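You operate a simulated robot arm through the tools that you are given. There is no shell and no other tool.

You run a simulated robot arm. Do the job below in one go: nothing can be reset, and whatever is moved stays where it is left.

JOB
Clamp the dusty disc, wipe it clean and move it to the grey tray.
Fine: Wipe with the grey pad and put it back. What is to be rubbed or washed off counts as gone when no trace of it is left.

It is judged by the outcome, as a careful person would: the job done as asked, and still so three seconds after it is handed in. It fails if anything else is knocked over, pushed out of place, dropped, spilled or broken.

ROBOT AND FRAMES
A 6-joint arm with a two-finger parallel gripper, fixed in place. Base frame: the origin is on the floor under the middle of its stand, x ahead of it, y to its left, z up; the work surface is at about z = 770. Readings come in mm, degrees, newtons and seconds.
With the tool pointing down near the work surface it reaches from about 300 to 740 mm from the base axis. Its first joint turns from -66.0 to 66.0 degrees. Payload 2.45 kg.
The tool frame sits at the grasp point between the pads (the TCP): z along the fingers, y along the line on which they close. The tips reach 24 mm beyond it. Largest opening 68 mm; finger width 17, thickness 10; the body of the gripper, 40 by 70 mm, starts 41 mm behind the TCP.
Orientation is that of the tool frame in the base frame, as a unit quaternion [x, y, z, w]. With the fingers straight down and closing along the base's y, the tool's x points along the base's -x, its y along +y and its z along -z.

CONTROLS
- The arm moves only by the tool drive_tool. Its argument "plan" is a list of rows, each a list of 7 numbers: the shift along the tool's x, y, z in mm, then the turn, a rotation vector about the tool's x, y, z in degrees, then the opening, from 0 (shut) to 1 (fully open). In form: [[x, y, z, rx, ry, rz, gripper], ...]. A call has 1 to 20 rows; each row shifts and turns the commanded pose from where the row before left it, along the tool's axes as they then stand. Rows are played at 5 a second. More than 50 mm and 8.6 degrees between two rows, or a gripper value outside its range, and nothing of the call is played. A pose out of reach is approached as far as the arm can. The call stops where the force on the tool passes 40 N (or 10 N more than at its start, if that is more) or the arm is blocked; 0.2 s more then pass. The fingers move at their own pace (about 108 mm/s each) and stop on an object; they squeeze with about 22 N. The grip force told is the motor's: it shows also when the fingers shut on nothing. Time passes only in rows, and 0.2 s behind the last, so rows that do not move let the fingers close. The reply holds the time, the measured pose of the TCP, the force on the tool along the base axes, the opening and the grip force, in the units named above and with some noise, with the torque about the TCP (base axes, N m) and any sound that the robot's microphone picked up.
- Cameras (640 x 400 px; columns grow to the right, rows downward): "scene" is fixed at [178.4, 431.3, 1454.2]; the picture's right is [-0.60, -0.80, 0.00], its down [-0.54, 0.40, -0.75] and it looks along [0.60, -0.44, -0.67] (base axes); focal length 309 px, centre (320, 200). "wrist" rides on the gripper at [84, 11, -75] in the tool frame; the picture's right is [-0.13, 0.99, 0.00], its down [-0.60, -0.08, -0.79] and it looks along [-0.79, -0.10, 0.61] (tool axes); focal length 251 px, centre (320, 200).
- snapshot(camera): a new picture of that camera. No time passes.
- pixel_to_xyz(camera, pixels): for up to 12 pixels [column, row] of the newest picture of that camera ("zoom" is the newest enlarged one), the place [x, y, z] in the base frame of the surface seen there, good to about 3 mm. No time passes.
- enlarge(camera, box): a new picture of the part [left, top, right, bottom] of that camera's present view, enlarged. No time passes.
- finish_job(): hands the job in; it is judged then, once.

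Unless the task says otherwise, let go and move clear before handing in.

The tools are called after "Call:" by a JSON object that holds its "api" and its "payload". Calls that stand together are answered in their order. drive_tool: Moves the arm, as the interface text tells. Its arguments: {"type":"object","properties":{"plan":{"type":"array"}},"required":["plan"]} The other tools are called the same way: snapshot (camera) takes a picture; pixel_to_xyz (camera, pixels) gives the place of the surface under pixels of a picture; enlarge (camera, box) takes an enlarged picture of a part of a camera's view; finish_job () hands the job in.

At the start:

```text
time_s: 0.0
tool_pos: [401.5, 92.4, 1090.2]
tcp_rot: [0.0, 1.0, 0.001, 0.0]
force: [0.1, -0.6, 0.2]
moment: [0.02, -0.02, -0.02]
opening: 68.0
grasp_force: 0.1
```

scene: 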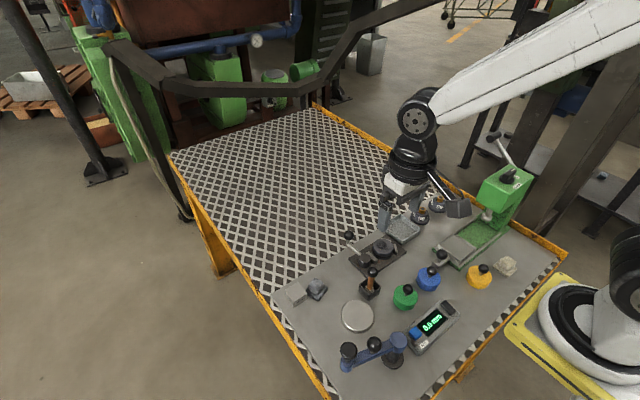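
wrist: 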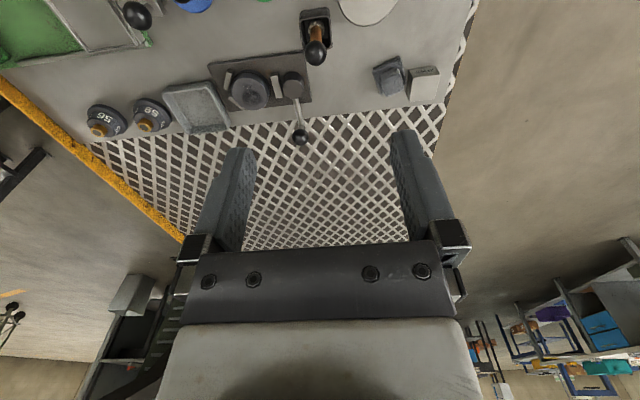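

The scene shows a small bench with a lever clamp near (380,250), a tray near (403,230), and several discs. I'll enlarge several areas to identify the dusty disc, the grey pad and the clamp.

Call:
{"api": "enlarge", "payload": {"camera": "scene", "box": [270, 180, 430, 280]}}

Call:
{"api": "enlarge", "payload": {"camera": "scene", "box": [320, 260, 520, 385]}}

Call:
{"api": "enlarge", "payload": {"camera": "wrist", "box": [60, 0, 460, 250]}}

```text
4.00 times, centred on (350, 230) of scene
```

zoom: 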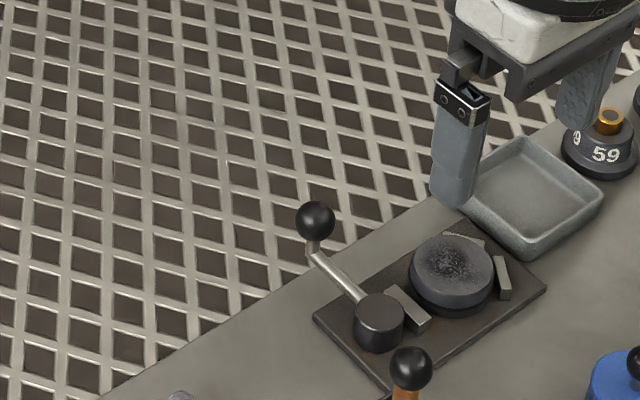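

```text
3.20 times, centred on (420, 322) of scene
```

zoom: 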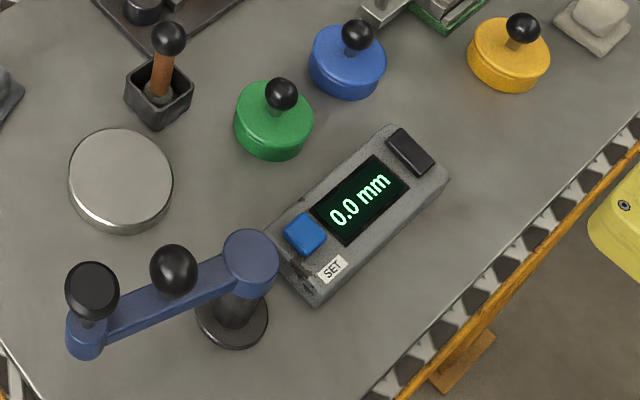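

```text
1.60 times, centred on (260, 125) of wrist
```

zoom: 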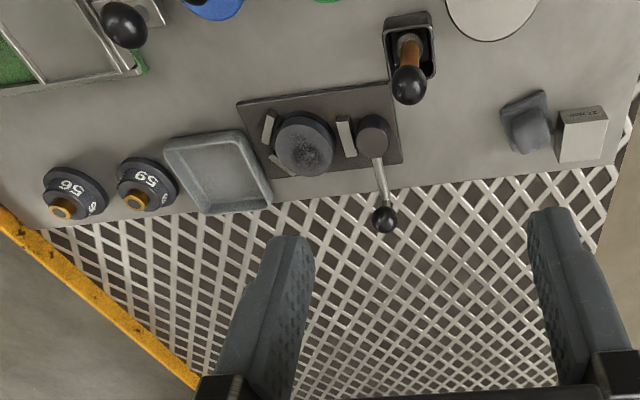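

The dusty disc sits in a cam vise at scene (383,247), with the lever ending at (349,234). I'll look more closely at the vise, the grey lump at (316,288) and the pale object at (505,265), and get coordinates.

Call:
{"api": "enlarge", "payload": {"camera": "scene", "box": [280, 270, 344, 310]}}

Call:
{"api": "enlarge", "payload": {"camera": "scene", "box": [470, 240, 534, 280]}}

Call:
{"api": "enlarge", "payload": {"camera": "scene", "box": [340, 225, 420, 275]}}

Call:
{"api": "pixel_to_xyz", "payload": {"camera": "scene", "pixels": [[349, 234], [355, 250], [365, 260], [373, 257], [383, 246], [396, 250], [388, 240], [365, 270], [404, 230], [316, 288], [296, 293], [505, 265]]}}

```text
10.00 times, centred on (312, 290) of scene
```

zoom: 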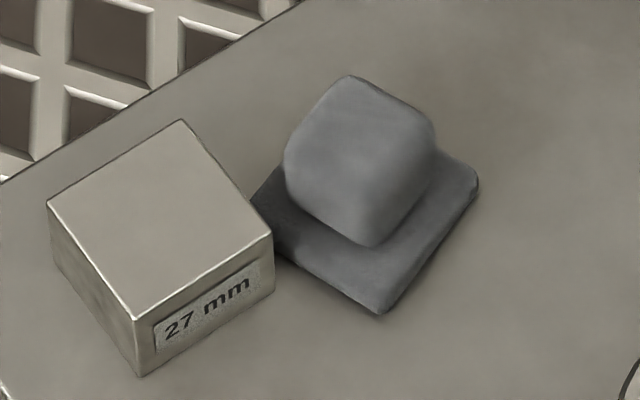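

```text
10.00 times, centred on (502, 260) of scene
```

zoom: 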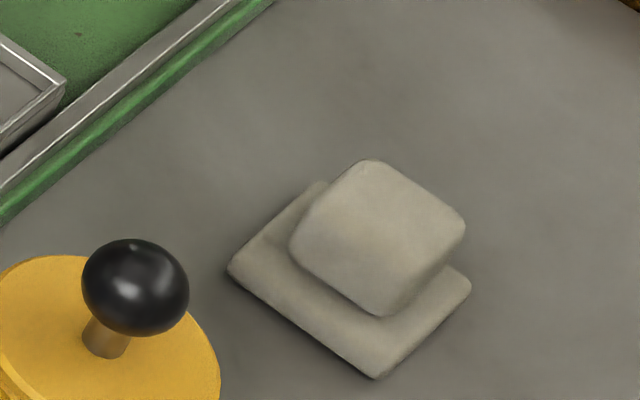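

```text
8.00 times, centred on (380, 250) of scene
```

zoom: 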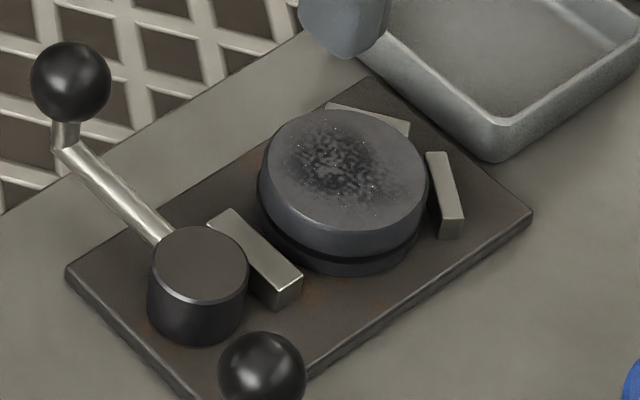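

```text
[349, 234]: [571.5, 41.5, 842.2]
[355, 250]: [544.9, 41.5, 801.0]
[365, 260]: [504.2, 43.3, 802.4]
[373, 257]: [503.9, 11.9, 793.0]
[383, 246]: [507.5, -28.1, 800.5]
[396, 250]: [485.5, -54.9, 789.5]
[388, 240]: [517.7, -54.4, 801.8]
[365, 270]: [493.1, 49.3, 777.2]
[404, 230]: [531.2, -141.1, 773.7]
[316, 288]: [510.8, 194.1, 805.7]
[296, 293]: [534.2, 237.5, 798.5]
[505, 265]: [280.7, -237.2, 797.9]
```

The grey pad with a cube grip is at about (511,194), next to a 27 mm block. The vise cam is at about (505,42), with its lever ball at (571,41,842). I'll bring the wrist camera closer to the vise for a better look.

Call:
{"api": "drive_tool", "payload": {"plan": [[-5, -10, 25, 0, 0, 0, 1], [-5, -10, 25, 0, 0, 0, 1], [-5, -10, 25, 0, 0, 0, 1], [-5, -10, 25, 0, 0, 0, 1], [-5, -11, 20, 0, 0, 0, 1], [-3.5, -11, 20, 0, 0, 0, 1], [0, 0, 0, 0, 0, 0, 1]]}}

Call:
{"api": "snapshot", "payload": {"camera": "wrist"}}

Call:
{"api": "enlarge", "payload": {"camera": "wrist", "box": [200, 30, 440, 180]}}

```text
time_s: 1.6
tool_pos: [431.3, 30.2, 951.4]
tcp_rot: [0.0, 1.0, 0.001, 0.001]
force: [0.6, 0.0, 0.4]
moment: [0.03, -0.01, 0.0]
opening: 68.3
grasp_force: 0.0
```

```text
taken
```

wrist: 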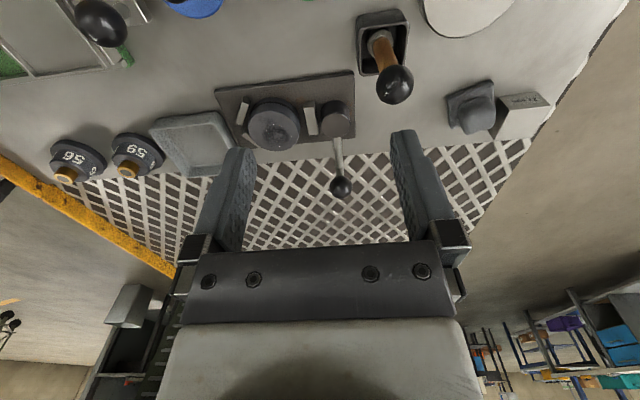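

```text
2.67 times, centred on (320, 105) of wrist
```

zoom: 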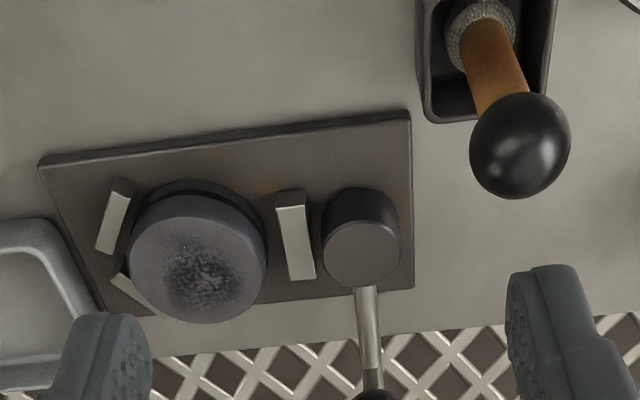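

The V-jaws are at zoom (115,215) and (138,297), the moving jaw at (295,240) and the cam at (361,252). I'll read coordinates for the key points.

Call:
{"api": "pixel_to_xyz", "payload": {"camera": "zoom", "pixels": [[197, 258], [133, 260], [264, 255], [195, 200], [195, 318], [117, 188], [105, 248], [285, 206], [303, 272], [340, 252], [398, 255], [361, 283]]}}

Call:
{"api": "pixel_to_xyz", "payload": {"camera": "wrist", "pixels": [[340, 185], [337, 150], [340, 168], [336, 118], [216, 90], [353, 73], [354, 135], [258, 148], [480, 115], [457, 95], [490, 82], [461, 131]]}}

```text
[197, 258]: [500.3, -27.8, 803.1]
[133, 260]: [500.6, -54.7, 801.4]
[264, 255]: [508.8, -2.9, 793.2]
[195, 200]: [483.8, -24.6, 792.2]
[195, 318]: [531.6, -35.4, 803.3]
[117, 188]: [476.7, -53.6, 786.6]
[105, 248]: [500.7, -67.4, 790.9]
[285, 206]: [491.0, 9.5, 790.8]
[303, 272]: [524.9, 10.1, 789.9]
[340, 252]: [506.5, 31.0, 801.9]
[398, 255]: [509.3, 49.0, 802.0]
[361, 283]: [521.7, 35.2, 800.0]
```

```text
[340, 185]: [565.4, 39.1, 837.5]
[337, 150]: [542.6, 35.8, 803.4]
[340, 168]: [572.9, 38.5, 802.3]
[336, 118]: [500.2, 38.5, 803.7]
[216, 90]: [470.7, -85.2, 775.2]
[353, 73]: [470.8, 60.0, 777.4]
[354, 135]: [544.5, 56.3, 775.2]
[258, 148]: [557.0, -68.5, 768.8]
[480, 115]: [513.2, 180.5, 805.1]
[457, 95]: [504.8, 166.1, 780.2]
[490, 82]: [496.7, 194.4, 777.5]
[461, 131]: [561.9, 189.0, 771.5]
```

The disc centre is about (508,-29), with its top at z≈803 and radius about 26, and there is a gap of about 6 mm to the moving jaw. The cam is at (507,40), with the lever along +x. I'll check the space on the +y side (brush cup) and the details of the pad and the tray.

Call:
{"api": "pixel_to_xyz", "payload": {"camera": "wrist", "pixels": [[393, 80], [362, 45], [408, 50], [384, 14], [405, 20], [380, 40], [363, 72], [440, 160], [150, 128], [228, 120], [190, 176], [190, 135]]}}

Call:
{"api": "enlarge", "payload": {"camera": "wrist", "box": [340, 0, 580, 150]}}

Call:
{"api": "enlarge", "payload": {"camera": "wrist", "box": [260, 50, 420, 210]}}

```text
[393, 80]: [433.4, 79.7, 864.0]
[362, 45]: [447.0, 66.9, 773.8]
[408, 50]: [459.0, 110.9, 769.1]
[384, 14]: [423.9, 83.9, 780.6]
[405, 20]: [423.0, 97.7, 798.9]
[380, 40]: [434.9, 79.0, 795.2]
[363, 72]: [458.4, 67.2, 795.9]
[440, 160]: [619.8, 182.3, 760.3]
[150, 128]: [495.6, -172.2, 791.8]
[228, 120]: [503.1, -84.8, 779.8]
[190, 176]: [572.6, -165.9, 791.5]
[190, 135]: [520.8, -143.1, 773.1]
```

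```text
2.67 times, centred on (460, 75) of wrist
```

zoom: 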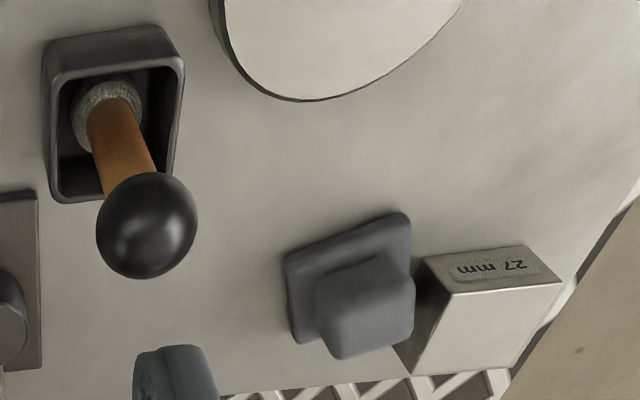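

```text
2.50 times, centred on (340, 130) of wrist
```

zoom: 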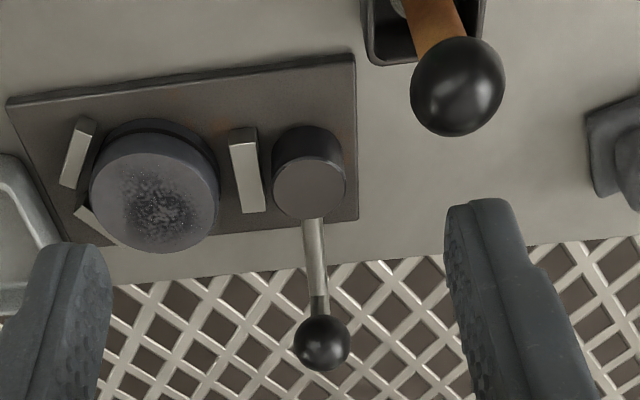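

The brush ball tops out at about z 872 near (437,80), and the lever's +y swing path looks free. The ball centre should be about (576,38,831) with radius about 13, so I'll go above it and then down with the fingers open astride it.

Call:
{"api": "drive_tool", "payload": {"plan": [[-29, 1.5, 10, 0, 0, 0, 1], [-29, 1.5, 10, 0, 0, 0, 1], [-29, 1.5, 10, 0, 0, 0, 1], [-29, 1.5, 10, 0, 0, 0, 1], [-29, 2, 10, 0, 0, 0, 1], [0, 0, 15, 0, 0, 0, 1], [0, 0, 0, 0, 0, 0, 1]]}}

Call:
{"api": "snapshot", "payload": {"camera": "wrist"}}

Call:
{"api": "snapshot", "payload": {"camera": "scene"}}

```text
time_s: 3.2
tool_pos: [575.3, 38.6, 884.4]
tcp_rot: [0.0, 1.0, 0.0, 0.001]
force: [0.7, -0.5, -0.6]
moment: [-0.01, -0.01, -0.02]
opening: 68.0
grasp_force: 0.0
```

```text
taken
```

wrist: 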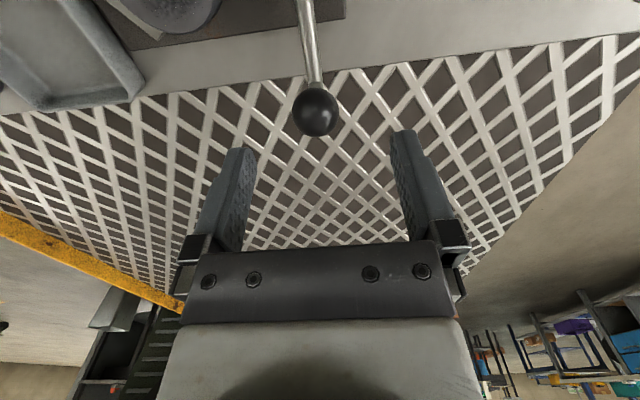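

```text
taken
```

scene: 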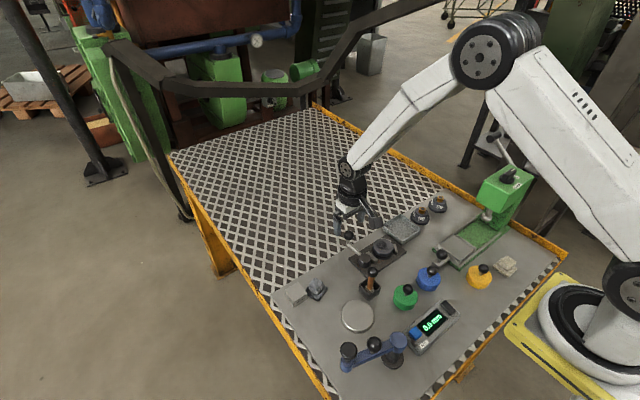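

The ball is at wrist pixel (316,109), between the fingers. I'll verify its position before descending.

Call:
{"api": "pixel_to_xyz", "payload": {"camera": "wrist", "pixels": [[316, 109], [300, 108], [332, 108], [316, 95], [316, 125], [310, 60], [308, 20], [320, 80]]}}

Call:
{"api": "enlarge", "payload": {"camera": "scene", "box": [310, 180, 438, 260]}}

```text
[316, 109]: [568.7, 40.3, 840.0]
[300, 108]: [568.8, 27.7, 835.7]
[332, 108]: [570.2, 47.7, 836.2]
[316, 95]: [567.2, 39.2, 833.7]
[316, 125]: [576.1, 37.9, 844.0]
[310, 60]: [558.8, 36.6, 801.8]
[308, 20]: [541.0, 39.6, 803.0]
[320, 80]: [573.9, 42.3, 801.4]
```

```text
5.00 times, centred on (374, 220) of scene
```

zoom: 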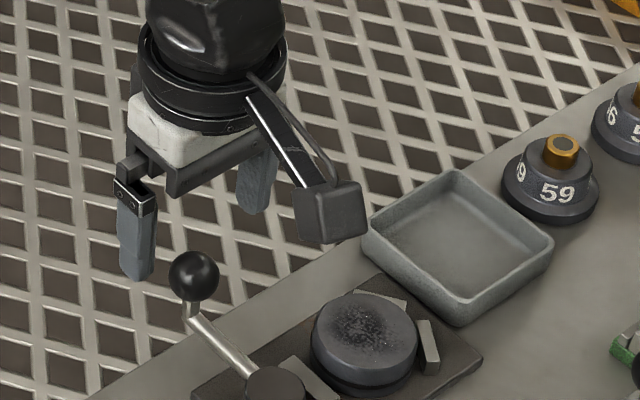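

The ball centre is about (576,38.5,832), in line with the TCP. I'll go down to z≈836 and close on the ball.

Call:
{"api": "drive_tool", "payload": {"plan": [[0, 0, 16, 0, 0, 0, 1], [0, 0, 16, 0, 0, 0, 1], [0, 0, 15, 0, 0, 0, 1], [0, 0, 0, 0, 0, 0, 1], [0, 0, 0, 0, 0, 0, 0.6], [0, 0, 0, 0, 0, 0, 0.3], [0, 0, 0, 0, 0, 0, 0.3], [0, 0, 0, 0, 0, 0, 0.3]]}}

Call:
{"api": "snapshot", "payload": {"camera": "wrist"}}

```text
time_s: 5.0
tool_pos: [576.6, 38.8, 837.3]
tcp_rot: [0.0, 1.0, 0.0, 0.0]
force: [2.3, 1.4, -4.6]
moment: [0.05, -0.17, -0.14]
opening: 27.5
grasp_force: 42.1
```

```text
taken
```

wrist: 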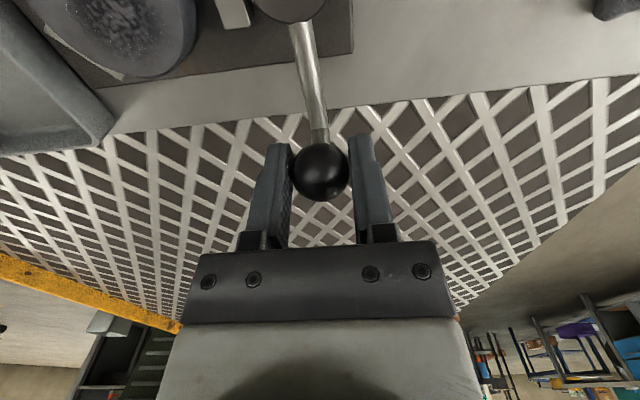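

The ball is gripped (opening 27.5). I'll try a small swing toward +y about the cam axis and watch the force.

Call:
{"api": "drive_tool", "payload": {"plan": [[0.1, 3.6, 0, 0, 0, -3, 0.3], [0.1, 3.6, 0, 0, 0, -3, 0.3], [0.1, 3.6, 0, 0, 0, -3, 0.3], [0, 0, 0, 0, 0, 0, 0.3]]}}

Call:
{"api": "enlarge", "payload": {"camera": "scene", "box": [310, 200, 438, 280]}}

```text
time_s: 6.0
tool_pos: [575.8, 49.7, 836.3]
tcp_rot: [-0.08, 0.997, -0.001, 0.001]
force: [14.6, -2.2, -20.2]
moment: [-0.14, -0.19, 0.34]
opening: 27.5
grasp_force: 42.1
```

```text
5.00 times, centred on (374, 240) of scene
```

zoom: 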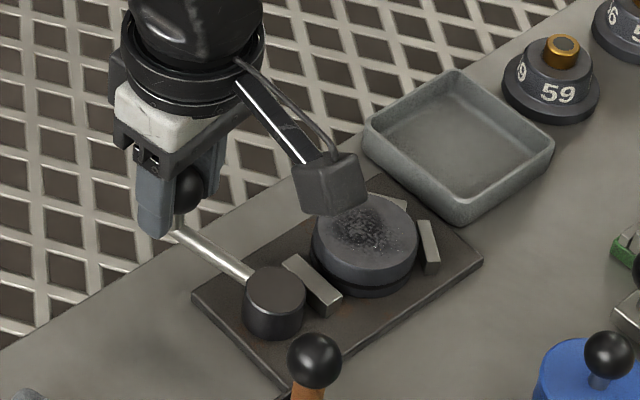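

The lever follows toward +y freely: tangential force is only about -2 N, with side loads from the rigid grip (14.6, -20). I'll loosen to a cage around the ball so only the trailing finger pushes, and continue the swing in parts.

Call:
{"api": "drive_tool", "payload": {"plan": [[0, 0, 0, 0, 0, 0, 0.5], [0, 0, 0, 0, 0, 0, 0.5], [0.17, 4.85, 0, 0, 0, -4, 0.5], [0.17, 4.85, 0, 0, 0, -4, 0.5], [0.17, 4.85, 0, 0, 0, -4, 0.5], [0.17, 4.85, 0, 0, 0, -4, 0.5], [0.17, 4.85, 0, 0, 0, -4, 0.5], [0, 0, 0, 0, 0, 0, 0.5]]}}

Call:
{"api": "enlarge", "payload": {"camera": "scene", "box": [310, 200, 438, 280]}}

Call:
{"api": "snapshot", "payload": {"camera": "wrist"}}

```text
time_s: 7.8
tool_pos: [566.6, 72.8, 837.4]
tcp_rot: [-0.252, 0.968, 0.0, 0.0]
force: [0.0, -0.9, 0.2]
moment: [-0.03, 0.01, 0.01]
opening: 34.1
grasp_force: 0.0
```

```text
5.00 times, centred on (374, 240) of scene
```

zoom: 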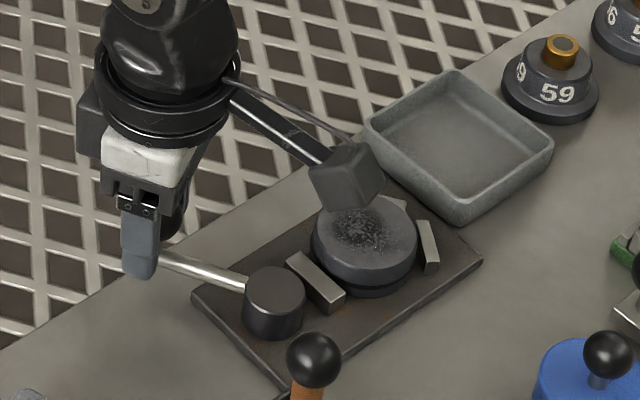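

```text
taken
```

wrist: 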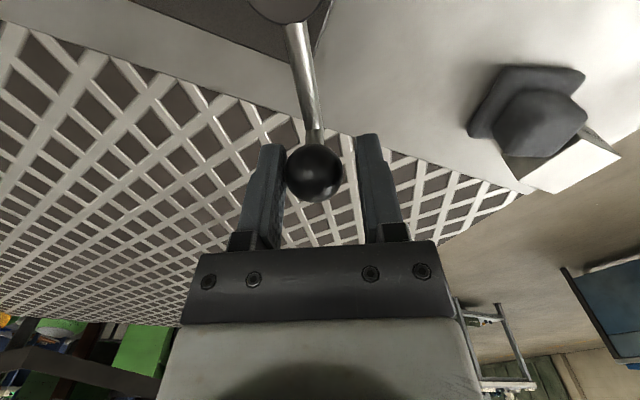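

The caged swing works with near-zero force, and the lever is now at about 26°. I'll continue further in 4° rows.

Call:
{"api": "drive_tool", "payload": {"plan": [[0.17, 4.85, 0, 0, 0, -4, 0.5], [0.17, 4.85, 0, 0, 0, -4, 0.5], [0.17, 4.85, 0, 0, 0, -4, 0.5], [0.17, 4.85, 0, 0, 0, -4, 0.5], [0.17, 4.85, 0, 0, 0, -4, 0.5], [0.17, 4.85, 0, 0, 0, -4, 0.5], [0.17, 4.85, 0, 0, 0, -4, 0.5], [0.17, 4.85, 0, 0, 0, -4, 0.5], [0, 0, 0, 0, 0, 0, 0.5]]}}

Call:
{"api": "enlarge", "payload": {"camera": "scene", "box": [310, 200, 438, 280]}}

Call:
{"api": "snapshot", "payload": {"camera": "wrist"}}

```text
time_s: 9.8
tool_pos: [540.2, 97.5, 838.4]
tcp_rot: [-0.508, 0.861, -0.001, -0.001]
force: [0.7, -0.9, -0.8]
moment: [0.04, 0.01, 0.02]
opening: 34.2
grasp_force: 0.6
```

```text
5.00 times, centred on (374, 240) of scene
```

zoom: 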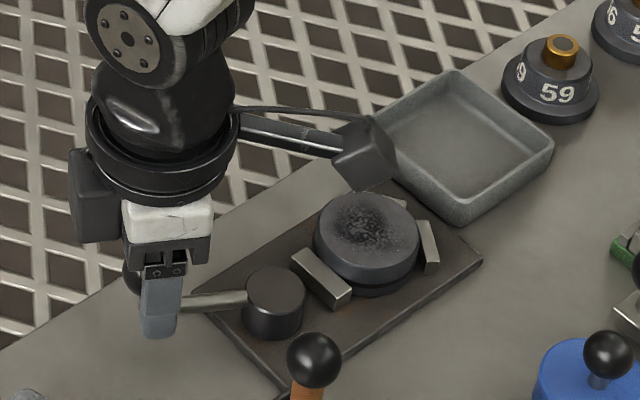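

```text
taken
```

wrist: 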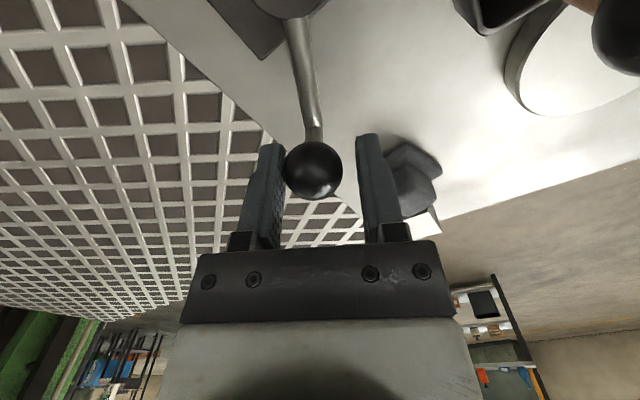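

The jaw is visibly closer to the disc, and the lever is at about 60° with no resistance. I'll carry on; the force limit stops the move if it tightens.

Call:
{"api": "drive_tool", "payload": {"plan": [[0.17, 4.85, 0, 0, 0, -4, 0.5], [0.17, 4.85, 0, 0, 0, -4, 0.5], [0.17, 4.85, 0, 0, 0, -4, 0.5], [0.17, 4.85, 0, 0, 0, -4, 0.5], [0.17, 4.85, 0, 0, 0, -4, 0.5], [0.17, 4.85, 0, 0, 0, -4, 0.5], [0, 0, 0, 0, 0, 0, 0.5]]}}

Call:
{"api": "enlarge", "payload": {"camera": "scene", "box": [310, 200, 438, 280]}}

Call:
{"api": "snapshot", "payload": {"camera": "wrist"}}

```text
time_s: 11.4
tool_pos: [513.2, 105.1, 840.5]
tcp_rot: [-0.677, 0.736, -0.001, 0.003]
force: [11.0, -6.0, 1.9]
moment: [-0.07, -0.13, -0.08]
opening: 43.7
grasp_force: 6.4
```

```text
5.00 times, centred on (374, 240) of scene
```

zoom: 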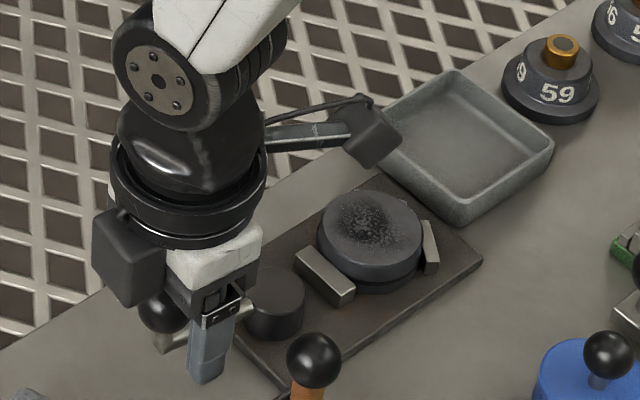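

```text
taken
```

wrist: 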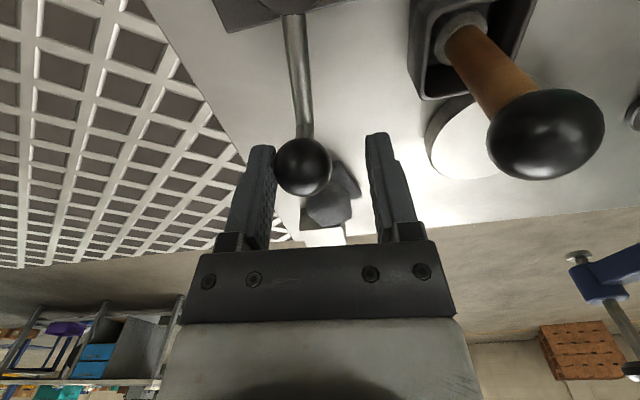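

The jaw is now reaching the disc: there is 11 N of resistance and the fingers were pushed open to 43.7. I'll grip the ball firmly and see how far the lever follows.

Call:
{"api": "drive_tool", "payload": {"plan": [[0, -3, 0, 0, 0, 0, 0.5], [0, 0, 0, 0, 0, 0, 0.3], [0, 0, 0, 0, 0, 0, 0.3], [0, 0, 0, 0, 0, 0, 0.3]]}}

Call:
{"api": "enlarge", "payload": {"camera": "scene", "box": [310, 200, 438, 280]}}

Call:
{"api": "snapshot", "payload": {"camera": "wrist"}}

```text
time_s: 12.4
tool_pos: [516.5, 105.3, 840.1]
tcp_rot: [-0.676, 0.737, -0.001, 0.001]
force: [20.0, -4.1, -5.5]
moment: [-0.03, -0.08, -0.04]
opening: 37.0
grasp_force: 10.2
```

```text
5.00 times, centred on (374, 240) of scene
```

zoom: 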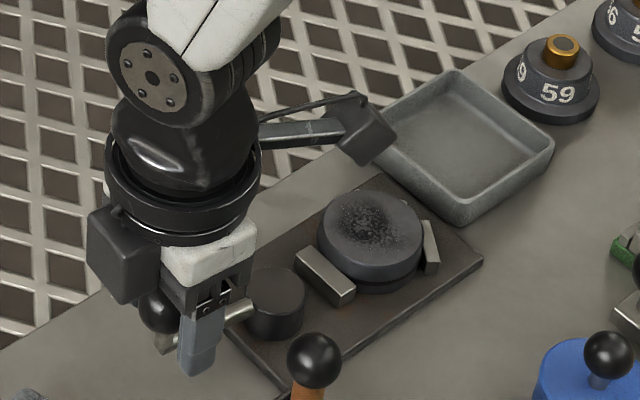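

```text
taken
```

wrist: 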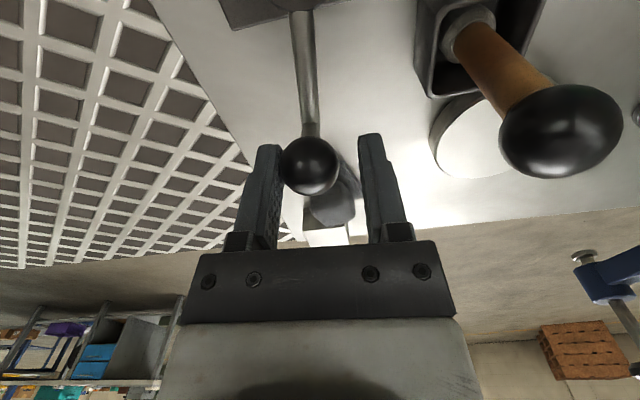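

The fingers stall against the ball at about 20 N with the lever at about 78°, so the clamp is tightening. I'll centre on the ball, grip it firmly and push a little further to see whether it's at its end.

Call:
{"api": "drive_tool", "payload": {"plan": [[0, -5, 0, 0, 0, 5, 0.4], [0, -0.5, 0, 0, 0, 0, 0.3], [0, 0, 0, 0, 0, 0, 0.3], [0, 0, 0, 0, 0, 0, 0.3]]}}

Call:
{"api": "drive_tool", "payload": {"plan": [[0.05, 2.4, 0, 0, 0, -2, 0.3], [0.05, 2.4, 0, 0, 0, -2, 0.3], [0, 0, 0, 0, 0, 0, 0.3]]}}

Call:
{"api": "enlarge", "payload": {"camera": "scene", "box": [310, 200, 438, 280]}}

Call:
{"api": "snapshot", "payload": {"camera": "wrist"}}

```text
time_s: 13.4
tool_pos: [521.5, 104.4, 836.9]
tcp_rot: [-0.643, 0.766, 0.0, 0.0]
force: [9.9, 1.7, -1.5]
moment: [0.03, -0.07, 0.06]
opening: 28.0
grasp_force: 5.0
```

```text
time_s: 14.2
tool_pos: [517.7, 106.5, 837.4]
tcp_rot: [-0.669, 0.743, 0.0, 0.001]
force: [17.2, -8.8, 1.3]
moment: [-0.07, -0.13, -0.09]
opening: 35.1
grasp_force: 10.0
```

```text
5.00 times, centred on (374, 240) of scene
```

zoom: 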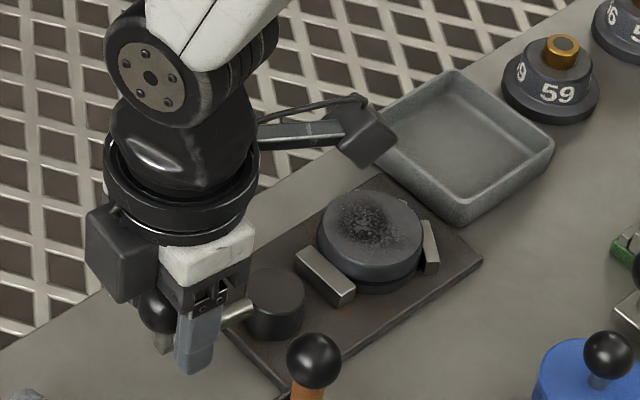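

```text
taken
```

wrist: 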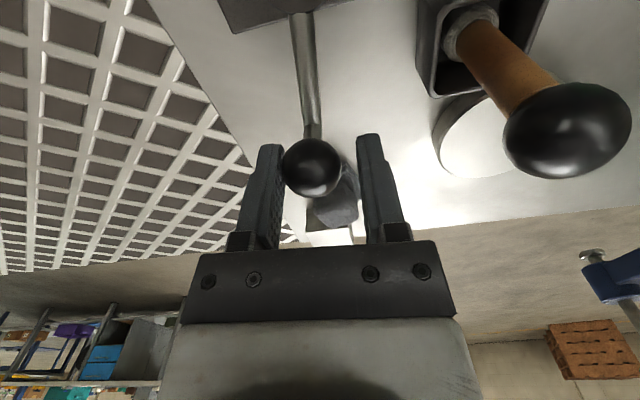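

The ball has not moved from x≈521.5, so the lever sits at about 78° with 20 N on it. I'll let go, rise, and check whether the clamp holds and touches the disc.

Call:
{"api": "drive_tool", "payload": {"plan": [[0, -3, 0, 0, 0, 0, 0.7], [0, 0, 0, 0, 0, 0, 0.8], [0, 0, -20, 0, 0, 0, 0.8], [0, 0, -25, 0, 0, 0, 0.8], [0, 0, -25, 0, 0, 0, 0.8], [0, 0, -25, 0, 0, 0, 0.8], [0, 0, 0, 0, 0, 0, 0.8]]}}

Call:
{"api": "enlarge", "payload": {"camera": "scene", "box": [330, 220, 426, 280]}}

Call:
{"api": "snapshot", "payload": {"camera": "wrist"}}

```text
time_s: 15.8
tool_pos: [518.8, 106.5, 934.0]
tcp_rot: [-0.669, 0.743, 0.0, 0.0]
force: [-0.2, 0.1, -0.7]
moment: [0.01, 0.03, -0.01]
opening: 54.8
grasp_force: 0.1
```

```text
6.67 times, centred on (378, 250) of scene
```

zoom: 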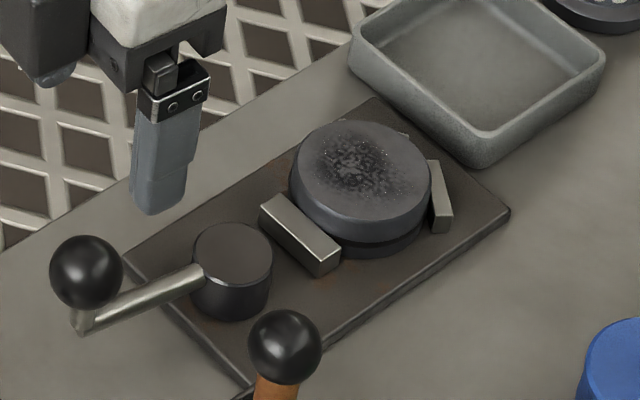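

```text
taken
```

wrist: 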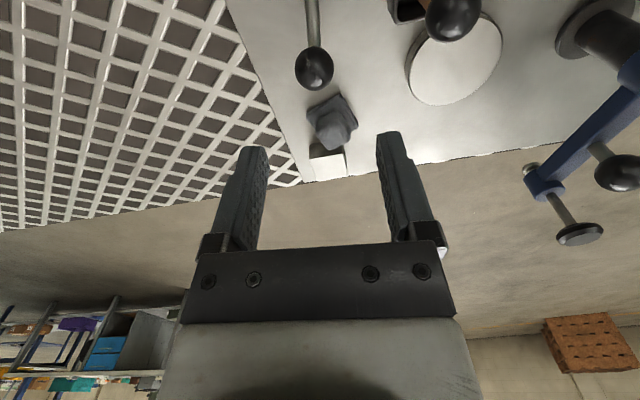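

The lever stayed put and the jaw at zoom (300,235) now touches the disc. I'll read coordinates on the jaw, disc and lever.

Call:
{"api": "pixel_to_xyz", "payload": {"camera": "zoom", "pixels": [[361, 165], [295, 180], [430, 180], [360, 225], [290, 222], [310, 240], [325, 250], [440, 190], [85, 265], [230, 245], [150, 295], [80, 320]]}}

Call:
{"api": "pixel_to_xyz", "payload": {"camera": "wrist", "pixels": [[314, 66], [330, 120], [332, 100], [310, 120], [352, 118], [328, 150], [330, 163], [345, 170], [318, 178], [335, 128]]}}

```text
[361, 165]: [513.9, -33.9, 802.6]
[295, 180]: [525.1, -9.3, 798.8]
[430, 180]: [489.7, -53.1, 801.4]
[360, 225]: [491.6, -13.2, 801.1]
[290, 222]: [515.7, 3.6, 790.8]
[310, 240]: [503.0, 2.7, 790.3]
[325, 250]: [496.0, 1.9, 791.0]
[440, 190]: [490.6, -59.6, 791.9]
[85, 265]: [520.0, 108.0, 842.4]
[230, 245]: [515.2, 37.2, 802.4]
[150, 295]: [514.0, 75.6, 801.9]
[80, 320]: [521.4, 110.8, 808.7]
```

```text
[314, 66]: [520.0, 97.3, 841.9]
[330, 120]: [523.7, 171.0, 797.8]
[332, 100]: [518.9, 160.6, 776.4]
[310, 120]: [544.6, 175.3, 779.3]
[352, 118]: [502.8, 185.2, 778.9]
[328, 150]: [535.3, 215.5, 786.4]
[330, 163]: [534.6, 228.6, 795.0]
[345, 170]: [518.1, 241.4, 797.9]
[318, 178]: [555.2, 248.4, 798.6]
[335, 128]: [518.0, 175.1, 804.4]
```

The jaw has moved about 7 mm to y≈3 and is against the disc, and the lever is at about 79° and holding. To make sure it's tight, I'll give one firmer push with shut fingers from the +x side of the ball.

Call:
{"api": "drive_tool", "payload": {"plan": [[0, -15, 0, 0, 0, 0, 0.4], [0, -15, 0, 0, 0, 0, 0], [0, 0, 25, 0, 0, 0, 0], [0, 0, 25, 0, 0, 0, 0], [0, 0, 25, 0, 0, 0, 0], [0, 0, 22, 0, 0, 0, 0], [0, 0, 0, 0, 0, 0, 0]]}}

Call:
{"api": "snapshot", "payload": {"camera": "wrist"}}

```text
time_s: 17.4
tool_pos: [549.9, 104.0, 836.1]
tcp_rot: [-0.669, 0.743, 0.0, 0.0]
force: [0.0, 0.4, 0.6]
moment: [0.01, 0.0, 0.02]
opening: 0.0
grasp_force: 22.2
```

```text
taken
```

wrist: 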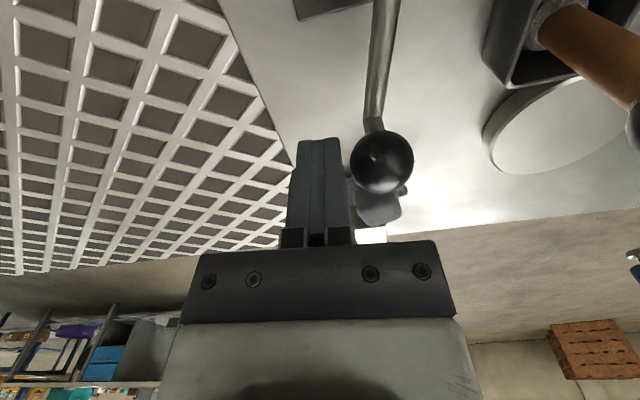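

The shut fingers are just on the +x side of the ball at pixel (382,162). I'll push toward -x in small steps and watch the force.

Call:
{"api": "drive_tool", "payload": {"plan": [[0, 2, 0, 0, 0, 0, 0], [0, 2, 0, 0, 0, 0, 0], [0, 1.5, 0, 0, 0, 0, 0], [0, 1, 0, 0, 0, 0, 0], [0, 0, 0, 0, 0, 0, 0]]}}

```text
time_s: 18.6
tool_pos: [547.8, 104.2, 835.8]
tcp_rot: [-0.669, 0.743, -0.001, 0.002]
force: [20.3, 3.3, -1.0]
moment: [0.0, -0.06, -0.02]
opening: 0.1
grasp_force: 22.3
```

Contact is at x≈547.8 with 20 N and the lever is holding. I'll push a few mm more for up to about 35 N.

Call:
{"api": "drive_tool", "payload": {"plan": [[0, 1, 0, 0, 0, 0, 0], [0, 1, 0, 0, 0, 0, 0], [0, 1, 0, 0, 0, 0, 0], [0, 0, 0, 0, 0, 0, 0]]}}

Call:
{"api": "enlarge", "payload": {"camera": "scene", "box": [330, 220, 426, 280]}}

```text
time_s: 19.6
tool_pos: [544.8, 104.8, 838.5]
tcp_rot: [-0.669, 0.744, -0.003, 0.006]
force: [31.2, -15.9, 2.9]
moment: [-0.03, -0.01, 0.22]
opening: 0.0
grasp_force: 22.0
```

```text
6.67 times, centred on (378, 250) of scene
```

zoom: 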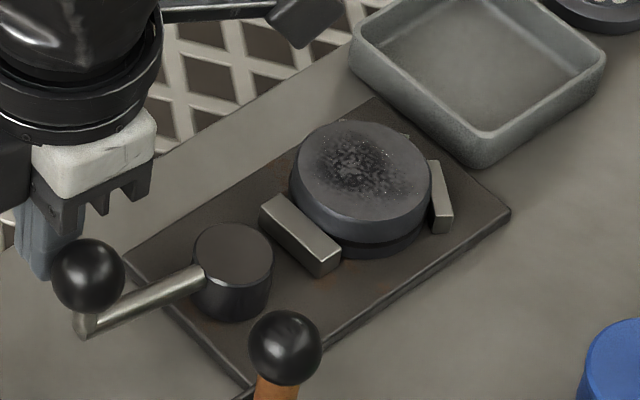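

The lever held at the same pixel at 31 N, so the clamp is fully closed and tight. I'll back off, rise, and turn the tool back to its straight orientation.

Call:
{"api": "drive_tool", "payload": {"plan": [[0, -8, 0, 0, 0, 0, 0], [0, -8, 0, 0, 0, 0, 0], [0, 0, -30, 0, 0, 0, 0], [0, 0, -40, 0, 0, 0, 0], [0, 0, -45, 0, 0, 0, 0], [0, 0, 0, 0, 0, 8.4, 0.5], [0, 0, 0, 0, 0, 8.4, 1], [0, 0, 0, 0, 0, 8.4, 1], [0, 0, 0, 0, 0, 8.4, 1], [0, 0, 0, 0, 0, 8.4, 1], [0, 0, 0, 0, 0, 8.4, 1], [0, 0, 0, 0, 0, 8.4, 1], [0, 0, 0, 0, 0, 8.4, 1], [0, 0, 0, 0, 0, 8.4, 1], [0, 0, 0, 0, 0, 8.4, 1], [0, 0, 0, 0, 0, 0, 1]]}}

```text
time_s: 23.0
tool_pos: [554.6, 102.9, 951.4]
tcp_rot: [0.001, 1.0, 0.0, 0.001]
force: [-0.7, -0.3, 0.2]
moment: [0.0, -0.03, -0.02]
opening: 67.8
grasp_force: 0.0
```

The tool is straight again at (554.6,102.9,951). I'll move so the wrist camera gets a good view of the grey pad.

Call:
{"api": "drive_tool", "payload": {"plan": [[23, 17.4, 4, 0, 0, 0, 1], [23, 17.4, 4, 0, 0, 0, 1], [23, 17.4, 4, 0, 0, 0, 1], [23, 17.4, 4, 0, 0, 0, 1], [23, 17.4, 4, 0, 0, 0, 1], [0, 0, 0, 0, 0, 0, 1]]}}

Call:
{"api": "snapshot", "payload": {"camera": "wrist"}}

Call:
{"api": "enlarge", "payload": {"camera": "wrist", "box": [270, 70, 430, 170]}}

```text
time_s: 24.4
tool_pos: [439.0, 190.8, 928.5]
tcp_rot: [0.0, 1.0, 0.0, 0.0]
force: [0.2, -0.4, 0.2]
moment: [-0.01, 0.04, 0.02]
opening: 67.9
grasp_force: 0.0
```

```text
taken
```

wrist: 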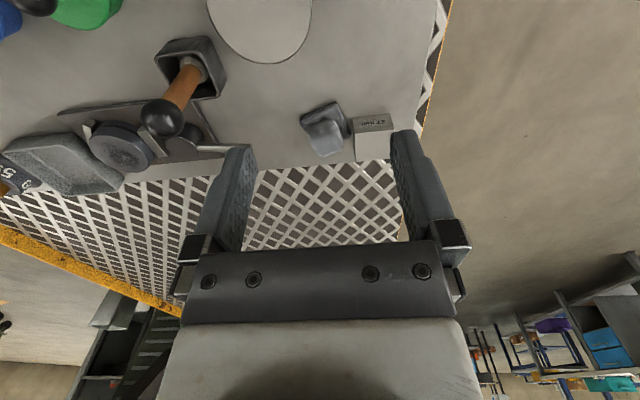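

```text
4.00 times, centred on (350, 120) of wrist
```

zoom: 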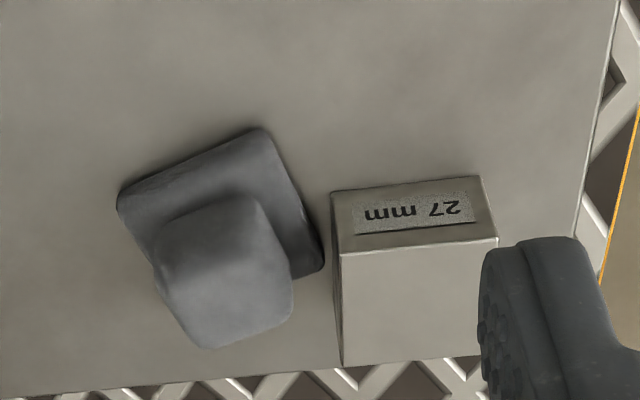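

The pad is seen at zoom (220,240) with its base turned about 25°. I'll read its corners and the cube grip's corners, as well as the neighbouring block's edge.

Call:
{"api": "pixel_to_xyz", "payload": {"camera": "zoom", "pixels": [[124, 195], [260, 134], [318, 263], [190, 160], [292, 200], [225, 290], [165, 275], [210, 338], [285, 305], [262, 235], [335, 195], [345, 358]]}}

Call:
{"api": "pixel_to_xyz", "payload": {"camera": "zoom", "pixels": [[190, 225], [160, 240], [250, 205], [225, 215], [180, 310], [245, 325], [275, 270], [200, 270], [245, 265], [250, 150], [140, 225], [310, 240]]}}

```text
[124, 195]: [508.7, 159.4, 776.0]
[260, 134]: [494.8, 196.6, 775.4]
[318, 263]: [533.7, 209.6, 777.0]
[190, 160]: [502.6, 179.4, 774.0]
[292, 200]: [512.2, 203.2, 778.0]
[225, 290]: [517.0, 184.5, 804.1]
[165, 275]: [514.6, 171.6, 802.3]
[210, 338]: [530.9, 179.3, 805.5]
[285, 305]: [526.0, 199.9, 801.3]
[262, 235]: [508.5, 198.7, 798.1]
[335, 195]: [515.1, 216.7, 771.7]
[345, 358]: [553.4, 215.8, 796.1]
```

```text
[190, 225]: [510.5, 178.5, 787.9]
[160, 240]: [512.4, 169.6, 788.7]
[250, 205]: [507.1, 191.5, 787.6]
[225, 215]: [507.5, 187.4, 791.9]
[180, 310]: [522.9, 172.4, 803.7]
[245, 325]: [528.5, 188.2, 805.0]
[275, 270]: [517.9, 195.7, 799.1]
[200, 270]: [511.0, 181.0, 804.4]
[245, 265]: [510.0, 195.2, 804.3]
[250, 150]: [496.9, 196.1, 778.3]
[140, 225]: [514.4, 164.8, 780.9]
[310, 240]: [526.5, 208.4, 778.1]
```

The pad base is 40 mm square, centred at about (521,184.5) and turned about 19.5°, with a cube grip of about 24 mm up to z 805. Closing along the 19.5° direction keeps the fingers clear of the 27 mm block, so I'll turn the tool -70.5° and move above the pad.

Call:
{"api": "drive_tool", "payload": {"plan": [[0, 0, 0, 0, 0, 7.83, 1], [0, 0, 0, 0, 0, 7.83, 1], [0, 0, 0, 0, 0, 7.83, 1], [0, 0, 0, 0, 0, 7.83, 1], [0, 0, 0, 0, 0, 7.83, 1], [0, 0, 0, 0, 0, 7.83, 1], [0, 0, 0, 0, 0, 7.83, 1], [0, 0, 0, 0, 0, 7.83, 1], [0, 0, 0, 0, 0, 7.86, 1], [-8.3, 18.8, 10, 0, 0, 0, 1], [-8.3, 18.8, 10, 0, 0, 0, 1], [-8.3, 18.8, 10, 0, 0, 0, 0.8], [-8.4, 18.8, 10, 0, 0, 0, 0.65], [0, 0, 0, 0, 0, 0, 0.65]]}}

Call:
{"api": "snapshot", "payload": {"camera": "wrist"}}

Call:
{"api": "enlarge", "payload": {"camera": "scene", "box": [260, 230, 372, 300]}}

```text
time_s: 27.4
tool_pos: [520.9, 181.1, 891.4]
tcp_rot: [0.577, 0.817, 0.0, 0.0]
force: [0.0, -0.6, -0.5]
moment: [-0.01, -0.01, 0.02]
opening: 44.3
grasp_force: 0.1
```

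```text
taken
```

wrist: 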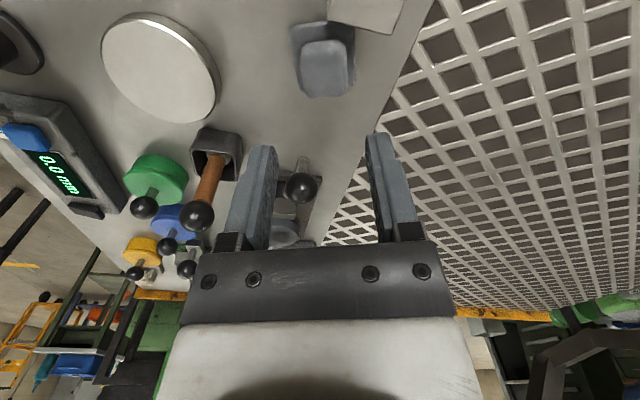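

```text
5.71 times, centred on (316, 265) of scene
```

zoom: 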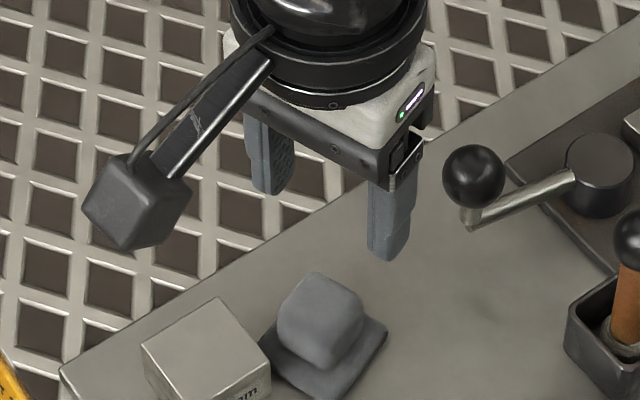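

The pad at wrist pixel (325,65) appears squared up with the fingers. I'll re-measure the cube and base from this view.

Call:
{"api": "enlarge", "payload": {"camera": "wrist", "box": [260, 0, 400, 100]}}

Call:
{"api": "pixel_to_xyz", "payload": {"camera": "wrist", "pixels": [[294, 30], [353, 24], [303, 75], [303, 50], [346, 48], [308, 92], [348, 88], [325, 70], [325, 45], [355, 70], [298, 60], [325, 90]]}}

```text
4.00 times, centred on (330, 50) of wrist
```

zoom: 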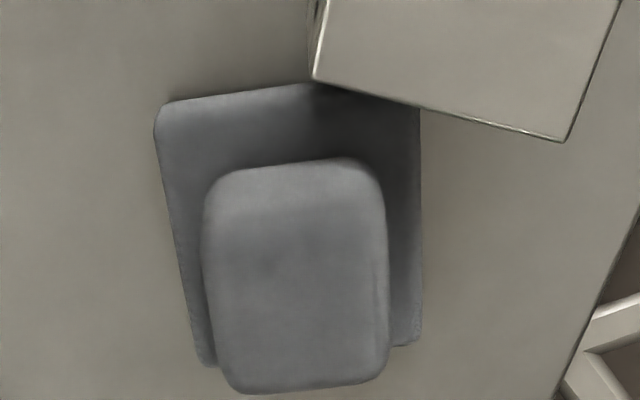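

```text
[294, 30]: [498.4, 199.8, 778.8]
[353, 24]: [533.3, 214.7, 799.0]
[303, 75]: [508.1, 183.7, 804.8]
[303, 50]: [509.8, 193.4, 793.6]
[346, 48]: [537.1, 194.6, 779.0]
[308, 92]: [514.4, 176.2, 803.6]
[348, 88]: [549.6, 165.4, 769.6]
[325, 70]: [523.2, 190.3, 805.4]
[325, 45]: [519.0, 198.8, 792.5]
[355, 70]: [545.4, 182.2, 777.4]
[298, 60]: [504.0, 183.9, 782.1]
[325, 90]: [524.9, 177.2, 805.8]
```

The cube's edges line up with the finger-closing direction. I'll check the cube's left, right and far edges to centre on it.

Call:
{"api": "pixel_to_xyz", "payload": {"camera": "zoom", "pixels": [[212, 280], [380, 280], [296, 240], [296, 380], [215, 340], [384, 340], [300, 310], [300, 190], [230, 300], [365, 300], [230, 370], [365, 365]]}}

```text
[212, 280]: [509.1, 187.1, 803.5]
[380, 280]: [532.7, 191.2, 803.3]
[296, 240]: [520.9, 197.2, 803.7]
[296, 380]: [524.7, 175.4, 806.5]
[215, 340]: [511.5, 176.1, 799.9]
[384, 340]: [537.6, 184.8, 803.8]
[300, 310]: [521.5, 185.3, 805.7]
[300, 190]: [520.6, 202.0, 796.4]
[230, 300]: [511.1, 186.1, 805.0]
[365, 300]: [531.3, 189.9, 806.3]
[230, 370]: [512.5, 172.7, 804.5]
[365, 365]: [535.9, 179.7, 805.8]
```

The cube centre is about (522.5,185.5). The last reading may not have settled, so I'll wait one row to see the true pose before the final correction.

Call:
{"api": "drive_tool", "payload": {"plan": [[0, 0, 15, 0, 0, 0, 0.65], [0, 0, 0, 0, 0, 0, 0.65], [0, 0, 0, 0, 0, 0, 0.65]]}}

```text
time_s: 28.2
tool_pos: [521.2, 182.3, 875.2]
tcp_rot: [0.576, 0.817, 0.0, 0.0]
force: [1.3, -0.9, 0.8]
moment: [-0.01, -0.01, -0.02]
opening: 44.4
grasp_force: 0.0
```

Now settled at (521.2,182.3,875.2). I'll correct to (522.5,185.5) and descend to z≈808, so the tips stop about 5 mm above the pad's base.

Call:
{"api": "drive_tool", "payload": {"plan": [[2.6, 2.3, 20, 0, 0, 0, 0.65], [0, 0, 20, 0, 0, 0, 0.65], [0, 0, 15, 0, 0, 0, 0.65], [0, 0, 11, 0, 0, 0, 0.65], [0, 0, 0, 0, 0, 0, 0.65], [0, 0, 0, 0, 0, 0, 0.65]]}}

Call:
{"api": "enlarge", "payload": {"camera": "scene", "box": [268, 250, 364, 310]}}

Call:
{"api": "snapshot", "payload": {"camera": "wrist"}}

```text
time_s: 29.6
tool_pos: [523.1, 186.7, 809.8]
tcp_rot: [0.576, 0.817, 0.0, -0.001]
force: [0.0, 0.6, 0.2]
moment: [0.0, -0.01, 0.01]
opening: 44.2
grasp_force: 0.0
```

```text
6.67 times, centred on (316, 280) of scene
```

zoom: 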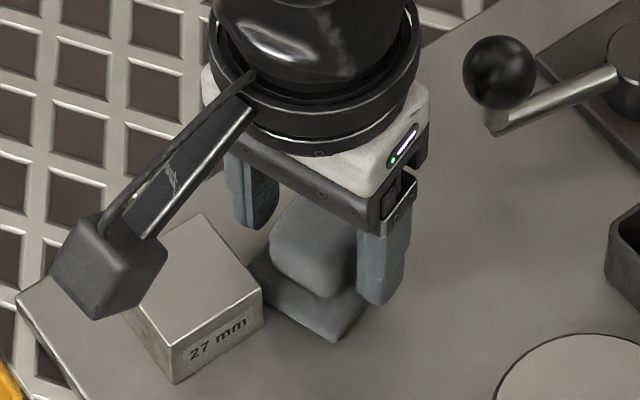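

```text
taken
```

wrist: 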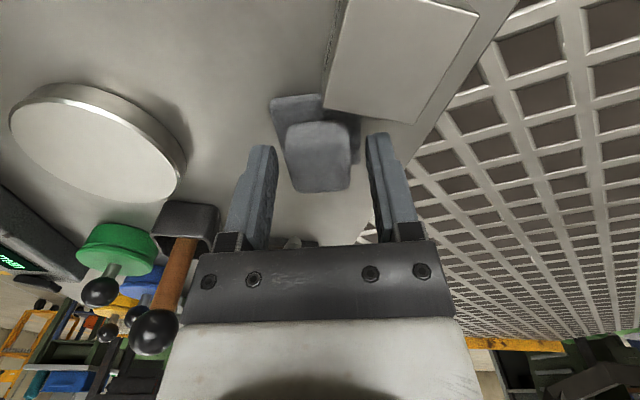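

The fingers straddle the cube at columns 285 to 352. I'll verify the cube's placement along the finger width before closing.

Call:
{"api": "pixel_to_xyz", "payload": {"camera": "wrist", "pixels": [[320, 182], [318, 188], [318, 145], [318, 165], [318, 128], [290, 160], [348, 155], [318, 135], [280, 110], [318, 105], [300, 186], [340, 184]]}}

Call:
{"api": "enlarge", "payload": {"camera": "wrist", "box": [240, 80, 400, 200]}}

```text
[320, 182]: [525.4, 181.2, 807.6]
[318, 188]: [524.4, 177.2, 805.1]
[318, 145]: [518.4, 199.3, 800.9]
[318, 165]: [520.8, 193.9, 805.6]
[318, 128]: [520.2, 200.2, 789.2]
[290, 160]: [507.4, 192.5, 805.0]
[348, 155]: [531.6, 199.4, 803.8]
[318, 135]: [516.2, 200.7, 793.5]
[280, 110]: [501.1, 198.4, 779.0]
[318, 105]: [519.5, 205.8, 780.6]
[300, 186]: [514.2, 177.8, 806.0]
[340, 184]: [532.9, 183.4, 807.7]
```

```text
3.33 times, centred on (320, 140) of wrist
```

zoom: 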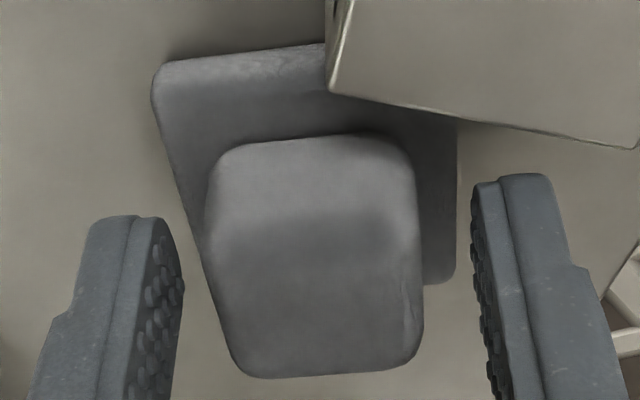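

The cube spans from about (519.5,200.5) to (525,174.5), so the TCP at (523,187) is centred. I'll close the gripper on it.

Call:
{"api": "drive_tool", "payload": {"plan": [[0, 0, 0, 0, 0, 0, 0.5], [0, 0, 0, 0, 0, 0, 0.4], [0, 0, 0, 0, 0, 0, 0.2], [0, 0, 0, 0, 0, 0, 0.2], [0, 0, 0, 0, 0, 0, 0.2]]}}

Call:
{"api": "snapshot", "payload": {"camera": "wrist"}}

```text
time_s: 30.8
tool_pos: [523.8, 185.8, 809.7]
tcp_rot: [0.577, 0.816, -0.001, 0.0]
force: [0.2, 0.4, 0.0]
moment: [0.01, 0.01, -0.01]
opening: 29.4
grasp_force: 21.8
```

```text
taken
```

wrist: 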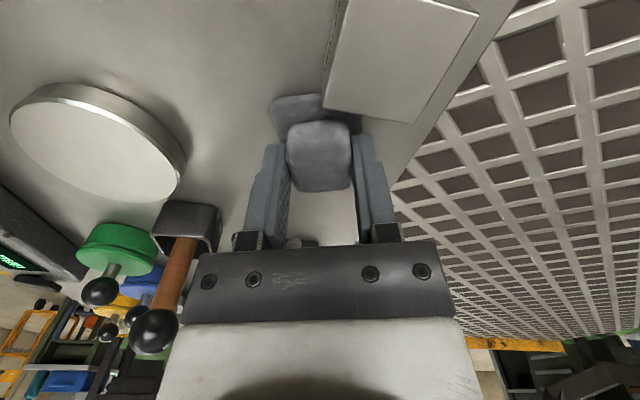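

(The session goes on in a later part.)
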